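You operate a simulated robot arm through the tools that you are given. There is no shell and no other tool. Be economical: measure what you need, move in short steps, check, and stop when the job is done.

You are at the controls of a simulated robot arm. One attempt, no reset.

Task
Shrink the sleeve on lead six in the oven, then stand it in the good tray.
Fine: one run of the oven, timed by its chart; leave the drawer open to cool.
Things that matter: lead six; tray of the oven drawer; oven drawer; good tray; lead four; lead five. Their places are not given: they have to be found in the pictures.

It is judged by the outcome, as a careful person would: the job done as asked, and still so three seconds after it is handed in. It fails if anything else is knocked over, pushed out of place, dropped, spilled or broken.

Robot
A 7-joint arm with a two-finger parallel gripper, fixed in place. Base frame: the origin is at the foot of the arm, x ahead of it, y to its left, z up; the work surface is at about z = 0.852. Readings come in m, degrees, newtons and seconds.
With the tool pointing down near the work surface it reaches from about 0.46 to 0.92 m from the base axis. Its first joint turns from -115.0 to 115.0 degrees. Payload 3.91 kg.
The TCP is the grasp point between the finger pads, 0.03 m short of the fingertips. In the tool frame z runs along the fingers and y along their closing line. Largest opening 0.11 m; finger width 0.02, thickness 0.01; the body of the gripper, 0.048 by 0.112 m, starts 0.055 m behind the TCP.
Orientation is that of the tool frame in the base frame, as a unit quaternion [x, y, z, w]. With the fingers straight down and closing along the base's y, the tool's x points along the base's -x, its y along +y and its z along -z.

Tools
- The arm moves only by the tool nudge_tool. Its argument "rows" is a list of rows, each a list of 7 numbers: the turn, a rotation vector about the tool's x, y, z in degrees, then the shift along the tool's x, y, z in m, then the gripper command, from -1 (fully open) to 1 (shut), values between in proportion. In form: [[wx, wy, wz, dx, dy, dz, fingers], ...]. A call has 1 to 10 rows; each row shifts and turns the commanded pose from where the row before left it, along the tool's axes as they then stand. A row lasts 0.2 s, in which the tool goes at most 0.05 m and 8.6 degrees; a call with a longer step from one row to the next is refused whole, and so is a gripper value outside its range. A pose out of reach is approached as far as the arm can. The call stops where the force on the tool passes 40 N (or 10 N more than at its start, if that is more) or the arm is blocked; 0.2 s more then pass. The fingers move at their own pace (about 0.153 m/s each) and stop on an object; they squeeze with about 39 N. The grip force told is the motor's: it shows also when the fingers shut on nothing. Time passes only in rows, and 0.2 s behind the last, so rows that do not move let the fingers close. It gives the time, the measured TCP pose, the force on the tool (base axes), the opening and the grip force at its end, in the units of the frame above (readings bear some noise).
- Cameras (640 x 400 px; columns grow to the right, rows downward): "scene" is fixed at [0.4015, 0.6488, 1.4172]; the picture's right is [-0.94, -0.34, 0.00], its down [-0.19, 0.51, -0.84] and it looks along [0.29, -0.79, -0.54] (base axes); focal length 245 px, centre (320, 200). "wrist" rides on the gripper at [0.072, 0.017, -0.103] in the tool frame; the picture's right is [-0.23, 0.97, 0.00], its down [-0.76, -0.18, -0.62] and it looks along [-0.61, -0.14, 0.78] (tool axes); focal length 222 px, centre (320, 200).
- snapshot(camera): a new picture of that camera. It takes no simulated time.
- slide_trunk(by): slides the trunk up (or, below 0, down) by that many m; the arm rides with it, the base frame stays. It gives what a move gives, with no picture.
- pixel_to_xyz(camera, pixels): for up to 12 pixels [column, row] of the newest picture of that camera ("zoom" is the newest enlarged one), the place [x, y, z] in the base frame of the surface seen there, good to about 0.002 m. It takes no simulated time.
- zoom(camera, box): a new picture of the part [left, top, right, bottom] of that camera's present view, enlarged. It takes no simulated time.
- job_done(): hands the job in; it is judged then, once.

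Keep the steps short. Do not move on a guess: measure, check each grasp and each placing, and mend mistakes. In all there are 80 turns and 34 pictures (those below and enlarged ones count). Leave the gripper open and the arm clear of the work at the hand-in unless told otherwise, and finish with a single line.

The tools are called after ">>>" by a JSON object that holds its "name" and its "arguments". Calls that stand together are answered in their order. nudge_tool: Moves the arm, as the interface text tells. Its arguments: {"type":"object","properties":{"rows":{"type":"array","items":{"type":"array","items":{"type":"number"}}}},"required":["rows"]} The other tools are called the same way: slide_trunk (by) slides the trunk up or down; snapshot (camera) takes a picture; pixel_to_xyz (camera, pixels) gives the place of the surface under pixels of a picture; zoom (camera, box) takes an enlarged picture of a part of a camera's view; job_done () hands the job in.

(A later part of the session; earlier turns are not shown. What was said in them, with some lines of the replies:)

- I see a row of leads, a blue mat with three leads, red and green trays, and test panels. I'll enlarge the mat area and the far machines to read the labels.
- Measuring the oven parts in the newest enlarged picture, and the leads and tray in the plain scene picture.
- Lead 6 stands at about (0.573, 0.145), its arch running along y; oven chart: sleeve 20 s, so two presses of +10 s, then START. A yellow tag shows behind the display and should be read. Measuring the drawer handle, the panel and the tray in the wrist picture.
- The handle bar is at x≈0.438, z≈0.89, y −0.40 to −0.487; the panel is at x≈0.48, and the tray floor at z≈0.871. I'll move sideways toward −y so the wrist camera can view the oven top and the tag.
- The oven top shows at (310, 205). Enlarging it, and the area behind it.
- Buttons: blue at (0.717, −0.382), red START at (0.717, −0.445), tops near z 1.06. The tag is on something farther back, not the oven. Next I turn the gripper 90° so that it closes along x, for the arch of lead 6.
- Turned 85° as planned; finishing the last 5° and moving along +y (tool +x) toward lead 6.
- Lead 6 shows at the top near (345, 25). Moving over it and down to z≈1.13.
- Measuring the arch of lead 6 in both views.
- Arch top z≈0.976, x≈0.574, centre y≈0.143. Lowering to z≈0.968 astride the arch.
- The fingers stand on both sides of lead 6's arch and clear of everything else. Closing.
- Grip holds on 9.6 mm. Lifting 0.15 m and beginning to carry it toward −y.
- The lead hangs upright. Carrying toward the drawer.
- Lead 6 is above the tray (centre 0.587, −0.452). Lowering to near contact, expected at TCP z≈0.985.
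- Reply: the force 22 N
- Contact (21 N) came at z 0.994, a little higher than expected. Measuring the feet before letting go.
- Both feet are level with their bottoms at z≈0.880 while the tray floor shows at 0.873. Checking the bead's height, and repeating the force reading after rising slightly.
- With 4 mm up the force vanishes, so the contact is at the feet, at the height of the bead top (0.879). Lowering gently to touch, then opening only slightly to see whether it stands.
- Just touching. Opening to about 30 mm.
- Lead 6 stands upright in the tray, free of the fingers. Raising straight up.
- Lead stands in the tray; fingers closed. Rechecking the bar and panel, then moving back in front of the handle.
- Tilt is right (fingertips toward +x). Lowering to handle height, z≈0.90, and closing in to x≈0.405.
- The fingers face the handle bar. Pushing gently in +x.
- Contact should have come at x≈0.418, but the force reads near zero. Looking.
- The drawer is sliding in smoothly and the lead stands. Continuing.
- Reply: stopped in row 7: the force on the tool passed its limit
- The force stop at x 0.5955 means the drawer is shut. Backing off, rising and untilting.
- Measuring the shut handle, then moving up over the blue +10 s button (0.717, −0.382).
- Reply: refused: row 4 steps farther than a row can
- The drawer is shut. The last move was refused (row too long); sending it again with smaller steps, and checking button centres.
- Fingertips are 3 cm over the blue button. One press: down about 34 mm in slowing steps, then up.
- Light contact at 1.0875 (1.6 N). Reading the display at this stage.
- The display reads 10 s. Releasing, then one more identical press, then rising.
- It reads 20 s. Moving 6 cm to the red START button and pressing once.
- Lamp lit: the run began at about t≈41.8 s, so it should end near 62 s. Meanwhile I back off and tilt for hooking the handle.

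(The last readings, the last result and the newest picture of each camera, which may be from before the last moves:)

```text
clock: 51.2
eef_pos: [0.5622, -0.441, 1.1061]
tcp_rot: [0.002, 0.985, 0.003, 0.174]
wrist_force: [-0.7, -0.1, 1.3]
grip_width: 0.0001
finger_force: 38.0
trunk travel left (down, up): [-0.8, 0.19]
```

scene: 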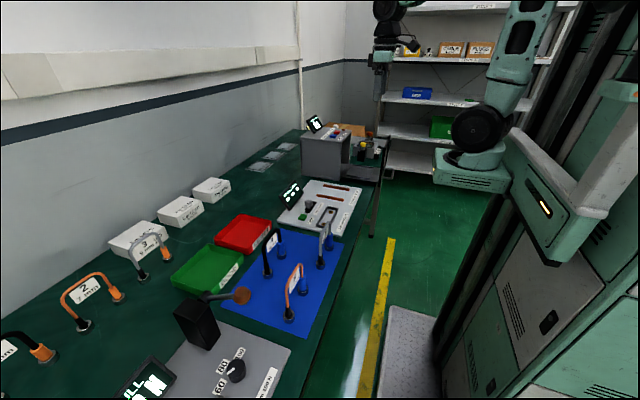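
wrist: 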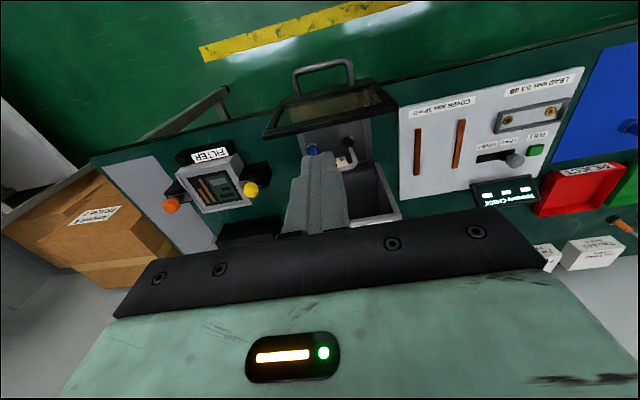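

Waiting on in place; moving to x≈0.634 above the loop during this time.

>>> {"name": "nudge_tool", "arguments": {"rows": [[0, 0, 0, 0.0154, 0, 0.0423, 1], [0, 0, 0, 0.0154, 0, 0.0423, 1], [0, 0, 0, -0.0376, 0, 0.0137, 1], [0, 0, 0, -0.0291, 0, 0.0106, 1], [0, 0, 0, 0, 0, 0, 1], [0, 0, 0, 0, 0, 0, 1], [0, 0, 0, 0, 0, 0, 1], [0, 0, 0, 0, 0, 0, 1], [0, 0, 0, 0, 0, 0, 1], [0, 0, 0, 0, 0, 0, 1]]}}

>>> {"name": "nudge_tool", "arguments": {"rows": [[0, 0, 0, 0, 0, 0, 1], [0, 0, 0, 0, 0, 0, 1], [0, 0, 0, 0, 0, 0, 1], [0, 0, 0, 0, 0, 0, 1], [0, 0, 0, 0, 0, 0, 1], [0, 0, 0, 0, 0, 0, 1], [0, 0, 0, 0, 0, 0, 1], [0, 0, 0, 0, 0, 0, 1], [0, 0, 0, 0, 0, 0, 1], [0, 0, 0, 0, 0, 0, 1]]}}

>>> {"name": "nudge_tool", "arguments": {"rows": [[0, 0, 0, 0, 0, 0, 1], [0, 0, 0, 0, 0, 0, 1], [0, 0, 0, 0, 0, 0, 1], [0, 0, 0, 0, 0, 0, 1], [0, 0, 0, 0, 0, 0, 1], [0, 0, 0, 0, 0, 0, 1], [0, 0, 0, 0, 0, 0, 1], [0, 0, 0, 0, 0, 0, 1], [0, 0, 0, 0, 0, 0, 1], [0, 0, 0, 0, 0, 0, 1]]}}

>>> {"name": "nudge_tool", "arguments": {"rows": [[0, 0, 0, 0, 0, 0, 1], [0, 0, 0, 0, 0, 0, 1], [0, 0, 0, 0, 0, 0, 1], [0, 0, 0, 0, 0, 0, 1], [0, 0, 0, 0, 0, 0, 1], [0, 0, 0, 0, 0, 0, 1], [0, 0, 0, 0, 0, 0, 1], [0, 0, 0, 0, 0, 0, 1], [0, 0, 0, 0, 0, 0, 1], [0, 0, 0, 0, 0, 0, 1]]}}

>>> {"name": "nudge_tool", "arguments": {"rows": [[0, 0, 0, 0, 0, 0, 1], [0, 0, 0, 0, 0, 0, 1], [0, 0, 0, 0, 0, 0, 1], [0, 0, 0, 0, 0, 0, 1], [0, 0, 0, 0, 0, 0, 1], [0, 0, 0, 0, 0, 0, 1], [0, 0, 0, 0, 0, 0, 1], [0, 0, 0, 0, 0, 0, 1], [0, 0, 0, 0, 0, 0, 1]]}}

>>> {"name": "zoom", "arguments": {"camera": "scene", "box": [295, 100, 395, 190]}}

```text
clock: 53.4
eef_pos: [0.6346, -0.4434, 1.0162]
tcp_rot: [0.002, 0.985, 0.003, 0.174]
wrist_force: [1.1, 1.1, -0.2]
grip_width: 0.0001
finger_force: 37.9
trunk travel left (down, up): [-0.8, 0.19]
```

```text
clock: 55.6
eef_pos: [0.6338, -0.4432, 1.017]
tcp_rot: [0.002, 0.985, 0.002, 0.175]
wrist_force: [0.3, -0.4, 0.1]
grip_width: 0.0
finger_force: 37.7
trunk travel left (down, up): [-0.8, 0.19]
```

```text
clock: 57.8
eef_pos: [0.6355, -0.4443, 1.017]
tcp_rot: [0.002, 0.984, 0.002, 0.176]
wrist_force: [-0.4, -0.5, 0.4]
grip_width: 0.0
finger_force: 37.9
trunk travel left (down, up): [-0.8, 0.19]
```

```text
clock: 60.0
eef_pos: [0.6352, -0.4437, 1.0165]
tcp_rot: [0.003, 0.985, 0.002, 0.174]
wrist_force: [1.1, -0.6, -0.2]
grip_width: 0.0001
finger_force: 38.1
trunk travel left (down, up): [-0.8, 0.19]
```

```text
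clock: 62.0
eef_pos: [0.6348, -0.444, 1.0177]
tcp_rot: [0.002, 0.985, 0.003, 0.175]
wrist_force: [1.0, -0.1, 0.0]
grip_width: 0.0
finger_force: 37.6
trunk travel left (down, up): [-0.8, 0.19]
```

```text
4.44 times, centred on (345, 145) of scene
```

zoom: 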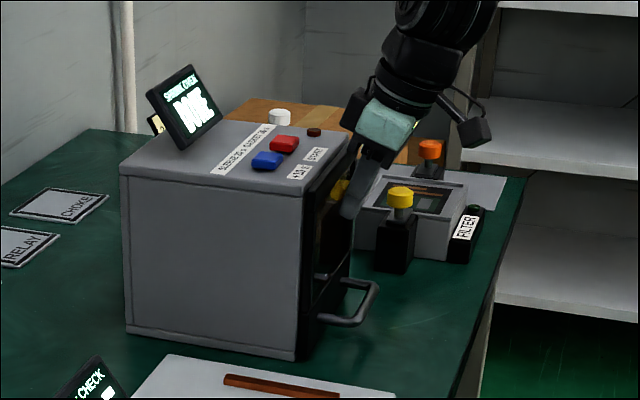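

The display says DONE and the lamp is out. Lowering the tips into the handle loop.

>>> {"name": "nudge_tool", "arguments": {"rows": [[0, 0, 0, 0.0137, 0, 0.0376, 1], [0, 0, 0, 0.0103, 0, 0.0282, 1], [0, 0, 0, 0.0086, 0, 0.0235, 1], [0, 0, 0, 0.0062, 0, 0.0174, 1], [0, 0, 0, 0, 0, 0, 1]]}}

```text
clock: 63.2
eef_pos: [0.6337, -0.4413, 0.9034]
tcp_rot: [0.002, 0.985, 0.003, 0.174]
wrist_force: [0.6, -1.2, -0.7]
grip_width: 0.0
finger_force: 37.6
trunk travel left (down, up): [-0.8, 0.19]
```

No contact on the way in. Pulling gently in −x.

>>> {"name": "nudge_tool", "arguments": {"rows": [[0, 0, 0, 0.0028, 0, -0.001, 1], [0, 0, 0, 0.0028, 0, -0.001, 1], [0, 0, 0, 0.0028, 0, -0.001, 1], [0, 0, 0, 0.0038, 0, -0.0014, 1], [0, 0, 0, 0.0047, 0, -0.0017, 1], [0, 0, 0, 0.0056, 0, -0.002, 1], [0, 0, 0, 0.0075, 0, -0.0027, 1], [0, 0, 0, 0.0085, 0, -0.0031, 1], [0, 0, 0, 0.0085, 0, -0.0031, 1], [0, 0, 0, 0.0056, 0, -0.002, 1]]}}

>>> {"name": "zoom", "arguments": {"camera": "scene", "box": [295, 100, 395, 190]}}

```text
clock: 65.4
eef_pos: [0.577, -0.4412, 0.9011]
tcp_rot: [0.003, 0.985, 0.001, 0.174]
wrist_force: [1.1, 0.3, 0.5]
grip_width: 0.0001
finger_force: 37.6
trunk travel left (down, up): [-0.8, 0.19]
```

```text
4.44 times, centred on (345, 145) of scene
```

zoom: 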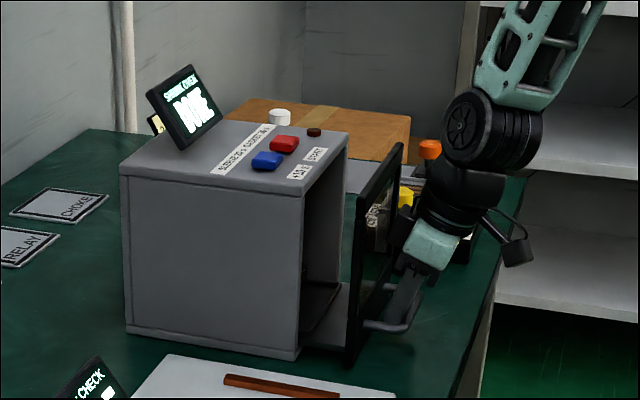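

The drawer follows. Continuing the pull to the open stop, x≈0.448.

>>> {"name": "nudge_tool", "arguments": {"rows": [[0, 0, 0, 0.0047, 0, -0.0017, 1], [0, 0, 0, 0.0075, 0, -0.0027, 1], [0, 0, 0, 0.0085, 0, -0.0031, 1], [0, 0, 0, 0.0085, 0, -0.0031, 1], [0, 0, 0, 0.0085, 0, -0.0031, 1], [0, 0, 0, 0.0085, 0, -0.0031, 1], [0, 0, 0, 0.0085, 0, -0.0031, 1], [0, 0, 0, 0.0085, 0, -0.0031, 1], [0, 0, 0, 0.0085, 0, -0.0031, 1], [0, 0, 0, 0.0056, 0, -0.002, 1]]}}

>>> {"name": "nudge_tool", "arguments": {"rows": [[0, 0, 0, 0.0047, 0, -0.0017, 1], [0, 0, 0, 0.0056, 0, -0.002, 1], [0, 0, 0, 0.0056, 0, -0.002, 1], [0, 0, 0, 0.0056, 0, -0.002, 1], [0, 0, 0, 0.0056, 0, -0.002, 1], [0, 0, 0, 0.0047, 0, -0.0017, 1], [0, 0, 0, 0.0038, 0, -0.0014, 1], [0, 0, 0, 0.0028, 0, -0.001, 1], [0, 0, 0, 0, 0, 0, 1]]}}

```text
clock: 67.6
eef_pos: [0.4937, -0.4409, 0.9023]
tcp_rot: [0.002, 0.985, 0.003, 0.174]
wrist_force: [1.4, -0.4, 1.2]
grip_width: 0.0
finger_force: 37.6
trunk travel left (down, up): [-0.8, 0.19]
```

```text
clock: 69.6
eef_pos: [0.4552, -0.4423, 0.9021]
tcp_rot: [0.002, 0.985, 0.003, 0.175]
wrist_force: [1.5, -0.1, -0.1]
grip_width: 0.0
finger_force: 37.2
trunk travel left (down, up): [-0.8, 0.19]
```

Nearly at the original place. Pulling the last few millimetres, easing off the bar, and rising.

>>> {"name": "nudge_tool", "arguments": {"rows": [[0, 0, 0, 0.0038, 0, -0.0014, 1], [0, 0, 0, 0.0028, 0, -0.001, 1], [0, 0, 0, 0, 0, 0, 1], [0, 0, 0, -0.0047, 0, 0.0017, 1], [0, 0, 0, 0, 0, 0, 1], [0, 0, 0, -0.0068, 0, -0.0188, 1], [0, 0, 0, -0.0103, 0, -0.0282, 1], [0, 0, 0, -0.0137, 0, -0.0376, 1], [0, 0, 0, -0.0154, 0, -0.0423, 1], [0, 0, 0, -0.0154, 0, -0.0423, 1]]}}

>>> {"name": "nudge_tool", "arguments": {"rows": [[0, 0, 0, -0.0154, 0, -0.0423, 1], [0, 0, 0, -0.0154, 0, -0.0423, 1], [0, 0, 0, -0.0154, 0, -0.0423, 1], [0, 0, 0, -0.0137, 0, -0.0376, 1], [0, 6.67, 0, 0, 0, 0, 1], [0, 6.67, 0, 0, 0, 0, 1], [0, 6.66, 0, 0, 0, 0, 1]]}}

>>> {"name": "zoom", "arguments": {"camera": "scene", "box": [320, 120, 400, 190]}}

```text
clock: 71.8
eef_pos: [0.4491, -0.4422, 1.0804]
tcp_rot: [0.002, 0.985, 0.003, 0.175]
wrist_force: [0.2, -0.7, -0.6]
grip_width: 0.0
finger_force: 37.8
trunk travel left (down, up): [-0.8, 0.19]
```

```text
clock: 73.4
eef_pos: [0.4523, -0.4431, 1.2571]
tcp_rot: [0.002, 1.0, 0.002, -0.001]
wrist_force: [-0.8, 0.1, 0.2]
grip_width: 0.0
finger_force: 38.1
trunk travel left (down, up): [-0.8, 0.19]
```

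```text
5.71 times, centred on (360, 155) of scene
```

zoom: 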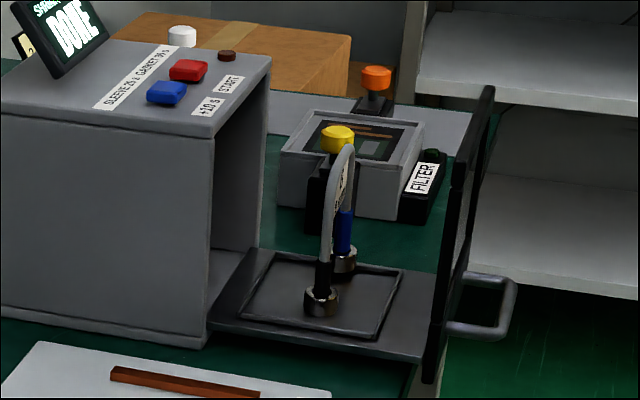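

The drawer is open, the sleeve is visibly slimmer and the lead stands. Measuring it and the panel.

>>> {"name": "pixel_to_xyz", "arguments": {"camera": "zoom", "pixels": [[346, 148], [338, 158], [331, 172], [325, 200], [350, 165], [320, 305], [343, 262], [352, 200], [320, 312], [350, 150], [462, 190]]}}

>>> {"name": "pixel_to_xyz", "arguments": {"camera": "scene", "pixels": [[172, 279], [207, 246], [243, 257], [208, 291], [205, 268], [225, 270], [190, 268], [210, 280], [188, 280], [222, 258], [230, 262], [202, 288]]}}

```text
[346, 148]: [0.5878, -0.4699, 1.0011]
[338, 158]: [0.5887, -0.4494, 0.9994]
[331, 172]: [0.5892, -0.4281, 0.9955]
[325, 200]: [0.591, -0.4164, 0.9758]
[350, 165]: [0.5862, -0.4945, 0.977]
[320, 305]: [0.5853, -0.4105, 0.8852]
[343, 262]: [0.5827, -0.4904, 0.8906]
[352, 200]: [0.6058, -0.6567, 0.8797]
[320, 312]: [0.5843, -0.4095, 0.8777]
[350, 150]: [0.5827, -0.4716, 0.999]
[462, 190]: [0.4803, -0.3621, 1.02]
```

```text
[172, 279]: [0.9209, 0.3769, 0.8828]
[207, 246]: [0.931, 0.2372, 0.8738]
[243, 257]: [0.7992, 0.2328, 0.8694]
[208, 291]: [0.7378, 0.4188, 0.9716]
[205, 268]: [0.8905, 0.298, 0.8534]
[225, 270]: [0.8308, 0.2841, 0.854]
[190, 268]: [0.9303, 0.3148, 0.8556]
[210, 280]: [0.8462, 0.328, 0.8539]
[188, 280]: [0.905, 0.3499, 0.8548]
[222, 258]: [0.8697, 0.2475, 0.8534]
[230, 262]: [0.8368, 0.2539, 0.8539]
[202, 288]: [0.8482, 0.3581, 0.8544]
```

Arch top z≈1.00 at (0.588, −0.45). Good tray floor z≈0.854, inner x 0.81–0.93, y 0.24–0.37; I'll aim for (0.845, 0.305). Turning the gripper 90° and moving over the lead.

>>> {"name": "nudge_tool", "arguments": {"rows": [[0, 0, 0, -0.045, -0.007, 0, 0.3], [0, 0, 0, -0.045, 0, 0, 0.3], [0, 0, 0, -0.045, 0, 0, 0.3], [0, 0, 8.5, 0, 0, 0, 0.3], [0, 0, 8.5, 0, 0, 0, 0.3], [0, 0, 8.5, 0, 0, 0, 0.3], [0, 0, 8.5, 0, 0, 0, 0.3], [0, 0, 8.5, 0, 0, 0, 0.3], [0, 0, 8.5, 0, 0, 0, 0.3], [0, 0, 8.5, 0, 0, 0, 0.3]]}}

>>> {"name": "nudge_tool", "arguments": {"rows": [[0, 0, 8.5, 0, 0, 0, 0.3], [0, 0, 8.5, 0, 0, 0, 0.3], [0, 0, 8.5, 0, 0, 0, 0.3], [0, 0, 5, 0, 0, 0, 0.3], [0, 0, 0, 0, 0, 0.045, 0.3], [0, 0, 0, 0, 0, 0.045, 0.3], [0, 0, 0, 0, 0, 0.045, 0.3], [0, 0, 0, 0, 0, 0, 0.3]]}}

```text
clock: 75.6
eef_pos: [0.5866, -0.4506, 1.2572]
tcp_rot: [0.499, 0.867, 0.002, -0.001]
wrist_force: [-0.6, 0.6, -1.0]
grip_width: 0.0386
finger_force: 0.0
trunk travel left (down, up): [-0.8, 0.19]
```

```text
clock: 77.4
eef_pos: [0.5866, -0.4492, 1.1204]
tcp_rot: [0.708, 0.706, 0.002, -0.001]
wrist_force: [0.4, 0.1, -0.3]
grip_width: 0.0386
finger_force: 0.2
trunk travel left (down, up): [-0.8, 0.19]
```

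Over the lead with 39 mm opening. Lowering to z≈0.992 and closing.

>>> {"name": "nudge_tool", "arguments": {"rows": [[0, 0, 0, 0, 0, 0.04, 0.3], [0, 0, 0, 0, 0, 0.04, 0.3], [0, 0, 0, 0, 0, 0.03, 0.3], [0, 0, 0, 0, 0, 0.018, 0.3], [0, 0, 0, 0, 0, 0, 0.3], [0, 0, 0, 0, 0, 0, 0.6], [0, 0, 0, 0, 0, 0, 0.8], [0, 0, 0, 0, 0, 0, 1], [0, 0, 0, 0, 0, 0, 1]]}}

```text
clock: 79.4
eef_pos: [0.5872, -0.4493, 0.9955]
tcp_rot: [0.709, 0.706, 0.003, -0.001]
wrist_force: [-0.2, 0.2, -0.1]
grip_width: 0.0097
finger_force: 38.6
trunk travel left (down, up): [-0.8, 0.19]
```

Gripped (9.7 mm). Lifting 0.16 m, then moving along +y.

>>> {"name": "nudge_tool", "arguments": {"rows": [[0, 0, 0, 0, 0, -0.015, 1], [0, 0, 0, 0, 0, -0.035, 1], [0, 0, 0, 0, 0, -0.045, 1], [0, 0, 0, 0, 0, -0.045, 1], [0, 0, 0, 0, 0, -0.02, 1], [0, 0, 0, 0.03, 0, 0, 1], [0, 0, 0, 0.045, 0, 0, 1], [0, 0, 0, 0.045, 0, 0, 1], [0, 0, 0, 0.045, 0, 0, 1], [0, 0, 0, 0.045, 0, 0, 1]]}}

>>> {"name": "nudge_tool", "arguments": {"rows": [[0, 0, 0, 0.04, 0.02, 0, 1], [0, 0, 0, 0.04, 0.025, 0, 1], [0, 0, 0, 0.04, 0.025, 0, 1], [0, 0, 0, 0.04, 0.025, 0, 1], [0, 0, 0, 0.04, 0.025, 0, 1], [0, 0, 0, 0.04, 0.025, 0, 1], [0, 0, 0, 0.04, 0.025, 0, 1], [0, 0, 0, 0.04, 0.025, 0, 1], [0, 0, 0, 0.04, 0.025, 0, 1], [0, 0, 0, 0.03, 0.015, 0, 1]]}}

```text
clock: 81.6
eef_pos: [0.5887, -0.2419, 1.1562]
tcp_rot: [0.709, 0.705, 0.002, -0.001]
wrist_force: [-0.2, -0.1, -0.7]
grip_width: 0.0095
finger_force: 38.9
trunk travel left (down, up): [-0.8, 0.19]
```

```text
clock: 83.8
eef_pos: [0.824, 0.1479, 1.1595]
tcp_rot: [0.709, 0.706, 0.002, -0.002]
wrist_force: [0.1, -0.3, -2.2]
grip_width: 0.0097
finger_force: 38.5
trunk travel left (down, up): [-0.8, 0.19]
```

Carry on to above the good tray at (0.845, 0.305).

>>> {"name": "nudge_tool", "arguments": {"rows": [[0, 0, 0, 0.04, 0.005, 0, 1], [0, 0, 0, 0.04, 0.005, 0, 1], [0, 0, 0, 0.04, 0.005, 0, 1], [0, 0, 0, 0.025, 0.005, 0, 1], [0, 0, 0, 0.01, 0, 0, 1], [0, 0, 0, 0, 0, 0, 1]]}}

>>> {"name": "zoom", "arguments": {"camera": "scene", "box": [150, 170, 310, 320]}}

```text
clock: 85.2
eef_pos: [0.803, 0.2887, 1.1552]
tcp_rot: [0.708, 0.706, 0.003, -0.002]
wrist_force: [0.4, 0.9, -1.2]
grip_width: 0.0092
finger_force: 39.1
out of reach, approached as far as the arm can: row 3, 4, 5
trunk travel left (down, up): [-0.8, 0.19]
```

```text
2.67 times, centred on (230, 245) of scene
```

zoom: 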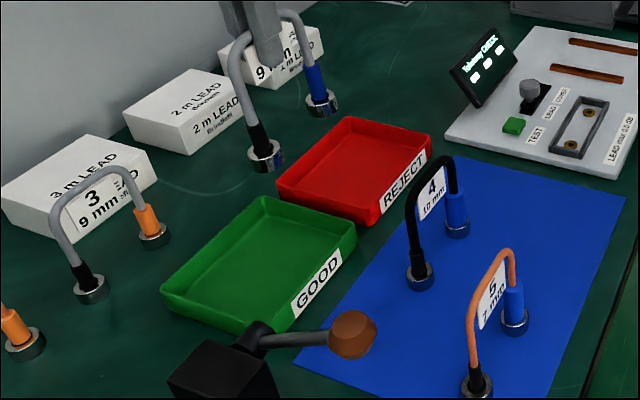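

The arm reached its limit at this height (radius 0.853). The limit is said to be larger lower down; descending part way and reading the pose (feet stay well above the tray walls).

>>> {"name": "nudge_tool", "arguments": {"rows": [[0, 0, 0, 0, 0, 0.025, 1], [0, 0, 0, 0, 0, 0.025, 1], [0, 0, 0, 0, 0, 0.025, 1], [0, 0, 0, 0, 0, 0.015, 1], [0, 0, 0, 0, 0, 0, 1]]}}

```text
clock: 86.4
eef_pos: [0.8106, 0.2927, 1.0685]
tcp_rot: [0.708, 0.706, 0.001, -0.002]
wrist_force: [0.0, -0.7, -1.4]
grip_width: 0.0093
finger_force: 38.9
out of reach, approached as far as the arm can: row 2, 4
trunk travel left (down, up): [-0.8, 0.19]
```

The reach grew. Asking again for the remaining shift at this height.

>>> {"name": "nudge_tool", "arguments": {"rows": [[0, 0, 0, 0.005, 0.012, 0, 1], [0, 0, 0, 0.005, 0.012, 0, 1], [0, 0, 0, 0, 0, 0, 1]]}}

```text
clock: 87.2
eef_pos: [0.8145, 0.2901, 1.0644]
tcp_rot: [0.708, 0.706, 0.002, -0.001]
wrist_force: [-0.3, 0.7, -1.3]
grip_width: 0.0094
finger_force: 39.0
out of reach, approached as far as the arm can: row 1, 2
trunk travel left (down, up): [-0.8, 0.19]
```

Still limited. Since reach grows with the tool lower relative to the shoulder, I slide the trunk up 0.12 m and then lower the tool.

>>> {"name": "slide_trunk", "arguments": {"by": 0.12}}

>>> {"name": "nudge_tool", "arguments": {"rows": [[0, 0, 0, 0, 0, 0.03, 1], [0, 0, 0, 0, 0, 0.035, 1], [0, 0, 0, 0, 0, 0.035, 1], [0, 0, 0, 0, 0, 0.015, 1], [0, 0, 0, 0.003, 0.012, 0, 1], [0, 0, 0, 0.003, 0.012, 0, 1], [0, 0, 0, 0, 0, 0, 1]]}}

```text
clock: 88.7
eef_pos: [0.8149, 0.2905, 1.1857]
tcp_rot: [0.708, 0.706, 0.002, -0.001]
wrist_force: [0.1, 0.5, -2.0]
grip_width: 0.0094
finger_force: 39.0
trunk travel left (down, up): [-0.92, 0.07]
```

```text
clock: 90.3
eef_pos: [0.814, 0.2906, 1.0702]
tcp_rot: [0.708, 0.706, 0.003, -0.001]
wrist_force: [0.0, -0.3, -1.5]
grip_width: 0.0095
finger_force: 39.1
out of reach, approached as far as the arm can: row 5, 6
trunk travel left (down, up): [-0.92, 0.07]
```

The limit is the same either way, about 0.865 m radius with the tool vertical; the tray needs about 0.885. Fix: set the lead down on its old, free spot on the mat, regrip it with the tool tilted about its closing line (the lead stays upright in the grip), so the wrist stays nearer. First, back and up.

>>> {"name": "nudge_tool", "arguments": {"rows": [[0, 0, 0, 0, -0.02, -0.03, 1], [0, 0, 0, 0, -0.02, -0.04, 1], [0, 0, 0, -0.02, -0.03, -0.02, 1], [0, 0, 0, -0.026, -0.036, 0, 1], [0, 0, 0, -0.026, -0.036, 0, 1], [0, 0, 0, -0.026, -0.036, 0, 1], [0, 0, 0, -0.026, -0.036, 0, 1], [0, 0, 0, -0.024, -0.027, 0, 1], [0, 0, 0, 0, 0, 0, 1]]}}

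```text
clock: 92.3
eef_pos: [0.7991, 0.3112, 1.1612]
tcp_rot: [0.708, 0.706, 0.001, -0.001]
wrist_force: [0.1, 0.5, -1.7]
grip_width: 0.0092
finger_force: 39.0
out of reach, approached as far as the arm can: row 1, 2, 3, 4, 5, 6, 7, 8
trunk travel left (down, up): [-0.92, 0.07]
```

Odd: it hardly came inward. Checking where the command stands with still rows only.

>>> {"name": "nudge_tool", "arguments": {"rows": [[0, 0, 0, 0, 0, 0, 1], [0, 0, 0, 0, 0, 0, 1]]}}

```text
clock: 92.9
eef_pos: [0.7996, 0.3119, 1.1612]
tcp_rot: [0.708, 0.706, 0.001, -0.002]
wrist_force: [-0.6, -0.6, -0.7]
grip_width: 0.0094
finger_force: 39.0
trunk travel left (down, up): [-0.92, 0.07]
```

>>> {"name": "nudge_tool", "arguments": {"rows": [[0, 0, 0, 0, -0.03, 0, 1], [0, 0, 0, 0, 0, 0, 1]]}}

```text
clock: 93.5
eef_pos: [0.7871, 0.3259, 1.1628]
tcp_rot: [0.708, 0.706, 0.001, -0.002]
wrist_force: [-0.1, 0.1, -1.2]
grip_width: 0.0095
finger_force: 38.9
out of reach, approached as far as the arm can: row 1
trunk travel left (down, up): [-0.92, 0.07]
```

It slides along a limit rather than coming inward. Trying the way I came: pure −y.

>>> {"name": "nudge_tool", "arguments": {"rows": [[0, 0, 0, -0.03, 0, 0, 1], [0, 0, 0, -0.03, 0, 0, 1], [0, 0, 0, -0.03, 0, 0, 1], [0, 0, 0, 0, 0, 0, 1]]}}

```text
clock: 94.5
eef_pos: [0.8283, 0.2668, 1.165]
tcp_rot: [0.709, 0.706, 0.0, -0.002]
wrist_force: [-0.2, 0.0, -0.8]
grip_width: 0.0094
finger_force: 39.5
out of reach, approached as far as the arm can: row 1, 2, 3
trunk travel left (down, up): [-0.92, 0.07]
```

It follows a slanted limit line. Continuing toward −y to get back to where motion was free.

>>> {"name": "nudge_tool", "arguments": {"rows": [[0, 0, 0, -0.03, 0, 0, 1], [0, 0, 0, -0.03, 0, 0, 1], [0, 0, 0, -0.03, 0, 0, 1], [0, 0, 0, -0.03, -0.01, 0, 1], [0, 0, 0, 0, 0, 0, 1]]}}

```text
clock: 95.7
eef_pos: [0.8784, 0.1755, 1.1657]
tcp_rot: [0.708, 0.706, 0.001, -0.002]
wrist_force: [-0.3, -0.5, -0.8]
grip_width: 0.0095
finger_force: 38.4
out of reach, approached as far as the arm can: row 1, 2, 3, 4
trunk travel left (down, up): [-0.92, 0.07]
```

This pattern fits the wrist-roll joint being at its limit for this yaw, not the length of the arm. So I ease the yaw: turn the tool back 25° about its z here, high above everything (feet at z≈1.05).

>>> {"name": "nudge_tool", "arguments": {"rows": [[0, 0, -5, 0, 0, 0, 1], [0, 0, -7, 0, 0, 0, 1], [0, 0, -7, 0, 0, 0, 1], [0, 0, -6, 0, 0, 0, 1], [0, 0, 0, 0, 0, 0, 1]]}}

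```text
clock: 96.9
eef_pos: [0.8781, 0.1757, 1.1662]
tcp_rot: [0.538, 0.843, 0.002, 0.0]
wrist_force: [0.7, 0.1, 0.6]
grip_width: 0.0
finger_force: 37.9
trunk travel left (down, up): [-0.92, 0.07]
```

The fingers read 0.0 opening: the lead has slipped out. I must see where it went; using the remaining picture on that area.

>>> {"name": "zoom", "arguments": {"camera": "scene", "box": [140, 140, 340, 300]}}

```text
2.50 times, centred on (240, 220) of scene
```

zoom: 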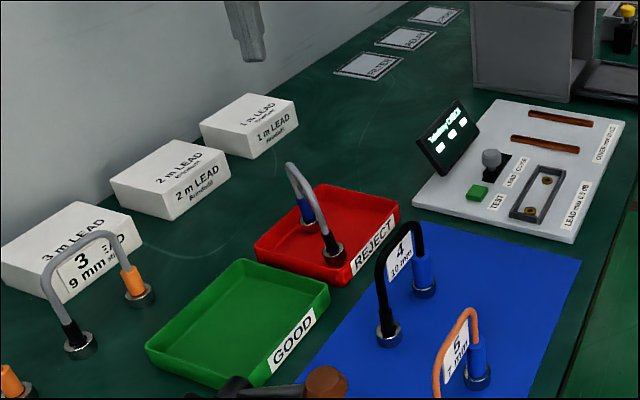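

Lead 6 landed standing in the reject tray (feet near (308, 220) and (335, 255)). It can be mended: measuring it there, and the good tray's walls.

>>> {"name": "pixel_to_xyz", "arguments": {"camera": "zoom", "pixels": [[291, 166], [298, 176], [307, 188], [318, 206], [325, 228], [334, 256], [308, 222], [306, 208], [304, 185], [312, 198], [302, 196], [329, 240]]}}

>>> {"name": "pixel_to_xyz", "arguments": {"camera": "zoom", "pixels": [[240, 262], [328, 287], [255, 300], [300, 300], [260, 345], [230, 365], [200, 340], [290, 285], [165, 345], [250, 275], [270, 350], [205, 355]]}}

```text
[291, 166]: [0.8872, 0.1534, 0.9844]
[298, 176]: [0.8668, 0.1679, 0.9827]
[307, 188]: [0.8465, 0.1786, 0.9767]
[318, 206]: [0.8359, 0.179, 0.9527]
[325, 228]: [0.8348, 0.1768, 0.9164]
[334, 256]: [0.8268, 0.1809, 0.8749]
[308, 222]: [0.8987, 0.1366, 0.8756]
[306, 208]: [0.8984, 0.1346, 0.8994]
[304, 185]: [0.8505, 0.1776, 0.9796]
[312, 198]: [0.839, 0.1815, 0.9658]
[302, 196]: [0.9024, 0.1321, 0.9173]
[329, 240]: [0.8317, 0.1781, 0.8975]
```

```text
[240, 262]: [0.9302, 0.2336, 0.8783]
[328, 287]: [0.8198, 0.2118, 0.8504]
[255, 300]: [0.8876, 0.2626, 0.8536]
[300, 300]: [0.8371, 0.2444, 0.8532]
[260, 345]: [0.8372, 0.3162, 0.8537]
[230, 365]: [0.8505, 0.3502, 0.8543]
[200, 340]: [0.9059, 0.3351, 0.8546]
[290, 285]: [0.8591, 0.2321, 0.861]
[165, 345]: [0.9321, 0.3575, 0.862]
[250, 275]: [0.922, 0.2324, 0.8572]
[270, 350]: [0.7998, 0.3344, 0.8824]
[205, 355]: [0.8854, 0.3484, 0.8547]
```

The lead's feet are at (0.829, 0.180) and (0.900, 0.135), arch top z≈0.983. Before regripping, an empty trial of the place over the good tray with a smaller yaw (50°), at (0.853, 0.295), to make sure that it is reachable.

>>> {"name": "nudge_tool", "arguments": {"rows": [[0, 0, -7.5, 0, 0, 0, 0.3], [0, 0, -7.6, 0, 0, 0, 0.3], [0, 0, 0, 0.0357, 0.0191, 0, 0.3], [0, 0, 0, 0.0357, 0.0191, 0, 0.3], [0, 0, 0, 0.0357, 0.0191, 0, 0.3], [0, 0, 0, 0, 0, 0.04, 0.3], [0, 0, 0, 0, 0, 0.04, 0.3], [0, 0, 0, 0, 0, 0.04, 0.3], [0, 0, 0, 0, 0, 0.03, 0.3], [0, 0, 0, 0, 0, 0, 0.3]]}}

```text
clock: 99.1
eef_pos: [0.8219, 0.265, 1.017]
tcp_rot: [0.423, 0.906, 0.003, 0.0]
wrist_force: [0.4, -0.2, -0.7]
grip_width: 0.0385
finger_force: 0.0
out of reach, approached as far as the arm can: row 3, 4, 5, 9
trunk travel left (down, up): [-0.92, 0.07]
```

The same line limits it again. Testing now, with this smaller yaw, whether a radial inward move (−0.06 m) is free.

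>>> {"name": "nudge_tool", "arguments": {"rows": [[0, 0, 0, 0, 0, -0.03, 0.3], [0, 0, 0, 0, -0.03, -0.02, 0.3], [0, 0, 0, 0, -0.03, 0, 0.3], [0, 0, 0, 0, 0, 0, 0.3]]}}

```text
clock: 100.1
eef_pos: [0.7763, 0.2267, 1.0664]
tcp_rot: [0.423, 0.906, 0.003, 0.001]
wrist_force: [-0.2, 0.1, 0.1]
grip_width: 0.0387
finger_force: 0.0
trunk travel left (down, up): [-0.92, 0.07]
```

Inward motion is free now, so the earlier block came from yaw 90° at this bearing. Trying outward again from this relaxed posture toward (0.853, 0.295).

>>> {"name": "nudge_tool", "arguments": {"rows": [[0, 0, 0, 0, 0.0257, 0.0165, 0.3], [0, 0, 0, 0, 0.0257, 0.0165, 0.3], [0, 0, 0, 0.001, 0.0257, 0.0165, 0.3], [0, 0, 0, 0.0016, 0.0257, 0.0165, 0.3], [0, 0, 0, 0, 0, 0, 0.3]]}}

```text
clock: 101.3
eef_pos: [0.816, 0.2693, 1.017]
tcp_rot: [0.423, 0.906, 0.004, 0.0]
wrist_force: [0.5, -0.9, 0.3]
grip_width: 0.0387
finger_force: 0.0
out of reach, approached as far as the arm can: row 3, 4
trunk travel left (down, up): [-0.92, 0.07]
```

Outward limit confirmed for a vertical tool. The remedy: grip the lead tilted about the closing line, fingers pointing outward, so the wrist needs less reach; and put the trunk back, where the reach is best. First rise, come inward, and turn to the lead's direction (yaw 32.4°).

>>> {"name": "nudge_tool", "arguments": {"rows": [[0, 0, 0, 0, 0, -0.04, 0.3], [0, 0, 0, 0, -0.02, -0.04, 0.3], [0, 0, 0, 0, -0.03, -0.035, 0.3], [0, 0, 0, 0, -0.03, -0.04, 0.3], [0, 0, 0, 0, -0.03, -0.04, 0.3], [0, 0, -8.5, 0, 0, 0, 0.3], [0, 0, -8.5, 0, 0, 0, 0.3], [0, 0, 0, 0, 0, 0, 0.3]]}}

>>> {"name": "slide_trunk", "arguments": {"by": -0.12}}

```text
clock: 103.1
eef_pos: [0.7288, 0.1989, 1.2124]
tcp_rot: [0.284, 0.959, 0.002, 0.0]
wrist_force: [-0.4, 0.2, -0.7]
grip_width: 0.0385
finger_force: 0.2
trunk travel left (down, up): [-0.92, 0.07]
```

```text
clock: 104.6
eef_pos: [0.7286, 0.1983, 1.0932]
tcp_rot: [0.285, 0.958, 0.002, 0.0]
wrist_force: [0.0, -0.8, 0.6]
grip_width: 0.0387
finger_force: 0.0
trunk travel left (down, up): [-0.8, 0.19]
```

Yaw is 33°. Trimming 1°, tilting −30° about the closing line (fingertips outward) and moving over the lead in the reject tray at about (0.869, 0.163), z≈1.06.

>>> {"name": "nudge_tool", "arguments": {"rows": [[0, 0, -1, 0, 0, 0, 0.2], [0, -7.5, 0, 0, 0, 0, 0.2], [0, -7.5, 0, 0, 0, 0, 0.2], [0, -7.5, 0, 0, 0, 0, 0.2], [0, -7.5, 0, 0, 0, 0, 0.2], [0, 0, 0, -0.0257, 0.0112, 0.0244, 0.2], [0, 0, 0, -0.0257, 0.0112, 0.0244, 0.2], [0, 0, 0, -0.0257, 0.0112, 0.0244, 0.2], [0, 0, 0, -0.0257, 0.0112, 0.0244, 0.2], [0, 0, 0, 0, 0, 0, 0.2]]}}

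```text
clock: 106.8
eef_pos: [0.8699, 0.1631, 1.0613]
tcp_rot: [0.268, 0.928, -0.069, 0.248]
wrist_force: [0.0, 0.0, -0.6]
grip_width: 0.0441
finger_force: 0.1
trunk travel left (down, up): [-0.8, 0.19]
```

Reached without complaint. An empty trial to the good-tray spot (0.864, 0.288) with this tilt, before gripping.

>>> {"name": "nudge_tool", "arguments": {"rows": [[0, 0, 0, 0.0206, 0.0343, -0.0119, 0.2], [0, 0, 0, 0.0206, 0.0343, -0.0119, 0.2], [0, 0, 0, 0.0206, 0.0342, -0.0119, 0.2], [0, 0, 0, 0.0175, 0, 0.0303, 0.2], [0, 0, 0, 0.0175, 0, 0.0303, 0.2], [0, 0, 0, 0, 0, 0, 0.2]]}}

>>> {"name": "pixel_to_xyz", "arguments": {"camera": "zoom", "pixels": [[326, 378], [240, 382], [285, 390], [310, 385]]}}

```text
clock: 108.2
eef_pos: [0.8614, 0.2861, 0.9907]
tcp_rot: [0.267, 0.928, -0.069, 0.248]
wrist_force: [0.3, 0.3, -0.6]
grip_width: 0.0441
finger_force: 0.2
out of reach, approached as far as the arm can: row 5
trunk travel left (down, up): [-0.8, 0.19]
```

```text
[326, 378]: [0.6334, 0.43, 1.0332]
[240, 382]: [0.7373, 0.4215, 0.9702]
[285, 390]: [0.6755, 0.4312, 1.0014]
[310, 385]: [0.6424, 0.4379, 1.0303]
```

Practically reachable; only the last centimetre of descent hit the limit, so a lower trunk should help. Going back over the lead, higher, then lowering the trunk 0.08 m.

>>> {"name": "nudge_tool", "arguments": {"rows": [[0, 0, 0, -0.02, 0, -0.0347, 0.2], [0, 0, 0, -0.02, 0, -0.0347, 0.2], [0, 0, 0, -0.02, 0, -0.0347, 0.2], [0, 0, 0, -0.0207, -0.0335, 0.0119, 0.2], [0, 0, 0, -0.0207, -0.0335, 0.0119, 0.2], [0, 0, 0, -0.0207, -0.0334, 0.0119, 0.2], [0, 0, 0, -0.02, 0, -0.0347, 0.2], [0, 0, 0, 0, 0, 0, 0.2]]}}

>>> {"name": "slide_trunk", "arguments": {"by": -0.08}}

```text
clock: 110.0
eef_pos: [0.92, 0.1977, 1.1575]
tcp_rot: [0.267, 0.929, -0.069, 0.249]
wrist_force: [0.1, 0.3, 0.3]
grip_width: 0.0441
finger_force: 0.1
out of reach, approached as far as the arm can: row 4, 5, 6
trunk travel left (down, up): [-0.8, 0.19]
```

```text
clock: 111.2
eef_pos: [0.9187, 0.1972, 1.0768]
tcp_rot: [0.268, 0.928, -0.069, 0.248]
wrist_force: [0.3, -0.1, -0.4]
grip_width: 0.0438
finger_force: 0.1
trunk travel left (down, up): [-0.72, 0.27]
```

It slid along the limit arc to (0.919, 0.197); now moving slightly up and then inward to (0.869, 0.163).

>>> {"name": "nudge_tool", "arguments": {"rows": [[0, 0, 0, -0.015, 0, -0.026, 0.2], [0, 0, 0, 0.007, -0.0184, -0.0041, 0.2], [0, 0, 0, 0.007, -0.0184, -0.0041, 0.2], [0, 0, 0, 0.007, -0.0184, -0.0041, 0.2], [0, 0, 0, 0.01, 0, 0.0173, 0.2], [0, 0, 0, 0, 0, 0, 0.2]]}}

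```text
clock: 112.6
eef_pos: [0.8649, 0.1604, 1.0868]
tcp_rot: [0.267, 0.929, -0.068, 0.248]
wrist_force: [0.5, 0.5, 0.0]
grip_width: 0.0439
finger_force: 0.0
out of reach, approached as far as the arm can: row 1
trunk travel left (down, up): [-0.72, 0.27]
```

Back inside. Lowering astride the arch to z≈0.976, opening 55 mm.

>>> {"name": "nudge_tool", "arguments": {"rows": [[0, 0, 0, 0.0134, 0.0011, 0.0243, 0], [0, 0, 0, 0.0134, 0.0011, 0.0243, 0], [0, 0, 0, 0.0134, 0.0011, 0.0243, 0], [0, 0, 0, 0.0134, 0.0011, 0.0243, 0], [0, 0, 0, 0, 0, 0, 0]]}}

```text
clock: 113.8
eef_pos: [0.8697, 0.165, 0.9749]
tcp_rot: [0.268, 0.929, -0.068, 0.248]
wrist_force: [-0.5, 0.1, 0.0]
grip_width: 0.0548
finger_force: 0.1
trunk travel left (down, up): [-0.72, 0.27]
```

No contact, position as planned. Closing slowly.

>>> {"name": "nudge_tool", "arguments": {"rows": [[0, 0, 0, 0, 0, 0, 0.3], [0, 0, 0, 0, 0, 0, 0.5], [0, 0, 0, 0, 0, 0, 0.65], [0, 0, 0, 0, 0, 0, 0.75], [0, 0, 0, 0, 0, 0, 0.85], [0, 0, 0, 0, 0, 0, 1], [0, 0, 0, 0, 0, 0, 1]]}}

```text
clock: 115.4
eef_pos: [0.8695, 0.165, 0.9749]
tcp_rot: [0.268, 0.928, -0.07, 0.248]
wrist_force: [-0.1, 0.5, 0.1]
grip_width: 0.0094
finger_force: 38.9
trunk travel left (down, up): [-0.72, 0.27]
```

Gripped (9.4 mm). Lifting 6 cm and moving to over the good tray.

>>> {"name": "nudge_tool", "arguments": {"rows": [[0, 0, 0, -0.0075, 0, -0.013, 1], [0, 0, 0, -0.0125, 0, -0.0217, 1], [0, 0, 0, -0.01, 0, -0.0173, 1], [0, 0, 0, 0.008, 0.0123, -0.0044, 1], [0, 0, 0, 0.0153, 0.0247, -0.0088, 1], [0, 0, 0, 0.0153, 0.0247, -0.0088, 1], [0, 0, 0, 0.0153, 0.0247, -0.0088, 1], [0, 0, 0, 0.0072, 0.0122, -0.0045, 1], [0, 0, 0, 0, 0, 0, 1]]}}

```text
clock: 117.4
eef_pos: [0.8615, 0.2862, 1.0359]
tcp_rot: [0.268, 0.928, -0.07, 0.248]
wrist_force: [0.0, 0.7, -1.5]
grip_width: 0.0094
finger_force: 38.6
trunk travel left (down, up): [-0.72, 0.27]
```

Reached freely. Shifting 12 mm in +y for more room from the tray's wall, then lowering toward contact (expected TCP z≈0.975).

>>> {"name": "nudge_tool", "arguments": {"rows": [[0, 0, 0, 0.0048, 0.0107, -0.0028, 1], [0, 0, 0, 0.0125, 0, 0.0217, 1], [0, 0, 0, 0.0075, 0, 0.013, 1], [0, 0, 0, 0.004, 0, 0.0069, 1], [0, 0, 0, 0, 0, 0, 1]]}}

```text
clock: 118.6
eef_pos: [0.8609, 0.287, 0.9903]
tcp_rot: [0.268, 0.928, -0.069, 0.248]
wrist_force: [0.2, 0.0, -0.8]
grip_width: 0.0097
finger_force: 39.2
out of reach, approached as far as the arm can: row 1
trunk travel left (down, up): [-0.72, 0.27]
```

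The extra +y was limited; I take a small tangential shift (−4, +6 mm) and lower gently.

>>> {"name": "nudge_tool", "arguments": {"rows": [[0, 0, 0, 0.0057, 0.003, -0.0033, 1], [0, 0, 0, 0.004, 0, 0.0069, 1], [0, 0, 0, 0.002, 0, 0.0035, 1], [0, 0, 0, 0, 0, 0, 1]]}}

```text
clock: 119.6
eef_pos: [0.8569, 0.2919, 0.9761]
tcp_rot: [0.267, 0.928, -0.069, 0.249]
wrist_force: [-0.4, -1.0, -1.2]
grip_width: 0.0097
finger_force: 39.0
trunk travel left (down, up): [-0.72, 0.27]
```

No contact yet at 0.976. Lowering 2 mm at a time.

>>> {"name": "nudge_tool", "arguments": {"rows": [[0, 0, 0, 0.001, 0, 0.0017, 1], [0, 0, 0, 0.001, 0, 0.0017, 1], [0, 0, 0, 0, 0, 0, 1]]}}

```text
clock: 120.4
eef_pos: [0.858, 0.2924, 0.9737]
tcp_rot: [0.267, 0.928, -0.068, 0.25]
wrist_force: [-0.8, 0.2, 5.8]
grip_width: 0.0093
finger_force: 39.2
trunk travel left (down, up): [-0.72, 0.27]
```

Contact: 5.8 N at z 0.974. Opening slowly to about 40 mm.

>>> {"name": "nudge_tool", "arguments": {"rows": [[0, 0, 0, 0, 0, 0, 0.78], [0, 0, 0, 0, 0, 0, 0.65], [0, 0, 0, 0, 0, 0, 0.5], [0, 0, 0, 0, 0, 0, 0.3], [0, 0, 0, 0, 0, 0, 0.1], [0, 0, 0, 0, 0, 0, 0.1]]}}

>>> {"name": "pixel_to_xyz", "arguments": {"camera": "scene", "pixels": [[210, 262], [215, 255], [222, 262], [205, 250]]}}

```text
clock: 121.8
eef_pos: [0.858, 0.2927, 0.973]
tcp_rot: [0.268, 0.928, -0.07, 0.249]
wrist_force: [0.5, -0.4, 0.2]
grip_width: 0.0493
finger_force: 0.0
trunk travel left (down, up): [-0.72, 0.27]
```

```text
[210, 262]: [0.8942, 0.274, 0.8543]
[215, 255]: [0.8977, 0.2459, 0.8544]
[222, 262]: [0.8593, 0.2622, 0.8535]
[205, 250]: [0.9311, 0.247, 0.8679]
```

Released, force near zero. No pictures remain, so withdrawing carefully, straight up in small steps, watching for sideways drift.

>>> {"name": "nudge_tool", "arguments": {"rows": [[0, 0, 0, -0.005, 0, -0.0087, 0.1], [0, 0, 0, -0.005, 0, -0.0087, 0.1], [0, 0, 0, -0.005, 0, -0.0087, 0.1], [0, 0, 0, 0, 0, 0, 0.1]]}}

```text
clock: 122.8
eef_pos: [0.8583, 0.2911, 1.0033]
tcp_rot: [0.267, 0.929, -0.069, 0.249]
wrist_force: [0.3, -0.2, 0.3]
grip_width: 0.0495
finger_force: 0.0
trunk travel left (down, up): [-0.72, 0.27]
```

Straight up without drift or force. Continuing up.

>>> {"name": "nudge_tool", "arguments": {"rows": [[0, 0, 0, -0.01, 0, -0.0173, 0.1], [0, 0, 0, -0.015, 0, -0.026, 0.1], [0, 0, 0, -0.02, 0, -0.0347, 0.1], [0, 0, 0, 0, 0, 0, 0.1]]}}

>>> {"name": "snapshot", "arguments": {"camera": "scene"}}

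```text
clock: 123.8
eef_pos: [0.8511, 0.2855, 1.0922]
tcp_rot: [0.269, 0.928, -0.07, 0.249]
wrist_force: [0.5, 0.3, 0.1]
grip_width: 0.0493
finger_force: 0.0
out of reach, approached as far as the arm can: row 3
trunk travel left (down, up): [-0.72, 0.27]
```

```text
refused: no pictures are left
```

The fingertips are well above the lead now. Raising the trunk 0.15 m clears the arm straight up; then opening the gripper fully.

>>> {"name": "slide_trunk", "arguments": {"by": 0.15}}

>>> {"name": "nudge_tool", "arguments": {"rows": [[0, 0, 0, 0, 0, 0, -1], [0, 0, 0, 0, -0.03, -0.01, -1], [0, 0, 0, 0, -0.04, 0, -1], [0, 0, 0, 0, 0, 0, -1], [0, 0, 0, 0, 0, 0, -1]]}}

```text
clock: 125.5
eef_pos: [0.8512, 0.2848, 1.2411]
tcp_rot: [0.269, 0.928, -0.07, 0.249]
wrist_force: [-0.5, 0.6, 0.3]
grip_width: 0.0497
finger_force: 0.1
trunk travel left (down, up): [-0.87, 0.12]
```

```text
clock: 126.8
eef_pos: [0.8108, 0.2291, 1.2504]
tcp_rot: [0.268, 0.928, -0.069, 0.249]
wrist_force: [-0.4, -0.2, 0.3]
grip_width: 0.1102
finger_force: 0.1
trunk travel left (down, up): [-0.87, 0.12]
```

The arm is clear, the gripper is open and the drawer is open. Handing in.

>>> {"name": "job_done", "arguments": {}}

```text
The job is handed in.
```

Lead six had its one 20 s oven run (display DONE, sleeve visibly slimmer, drawer left open) and was set down in the good tray, but on the way it slipped from the grip and fell about 17 cm into the reject tray, where I regripped it; with no pictures left, that it stands in the good tray rests on force and position readings only.
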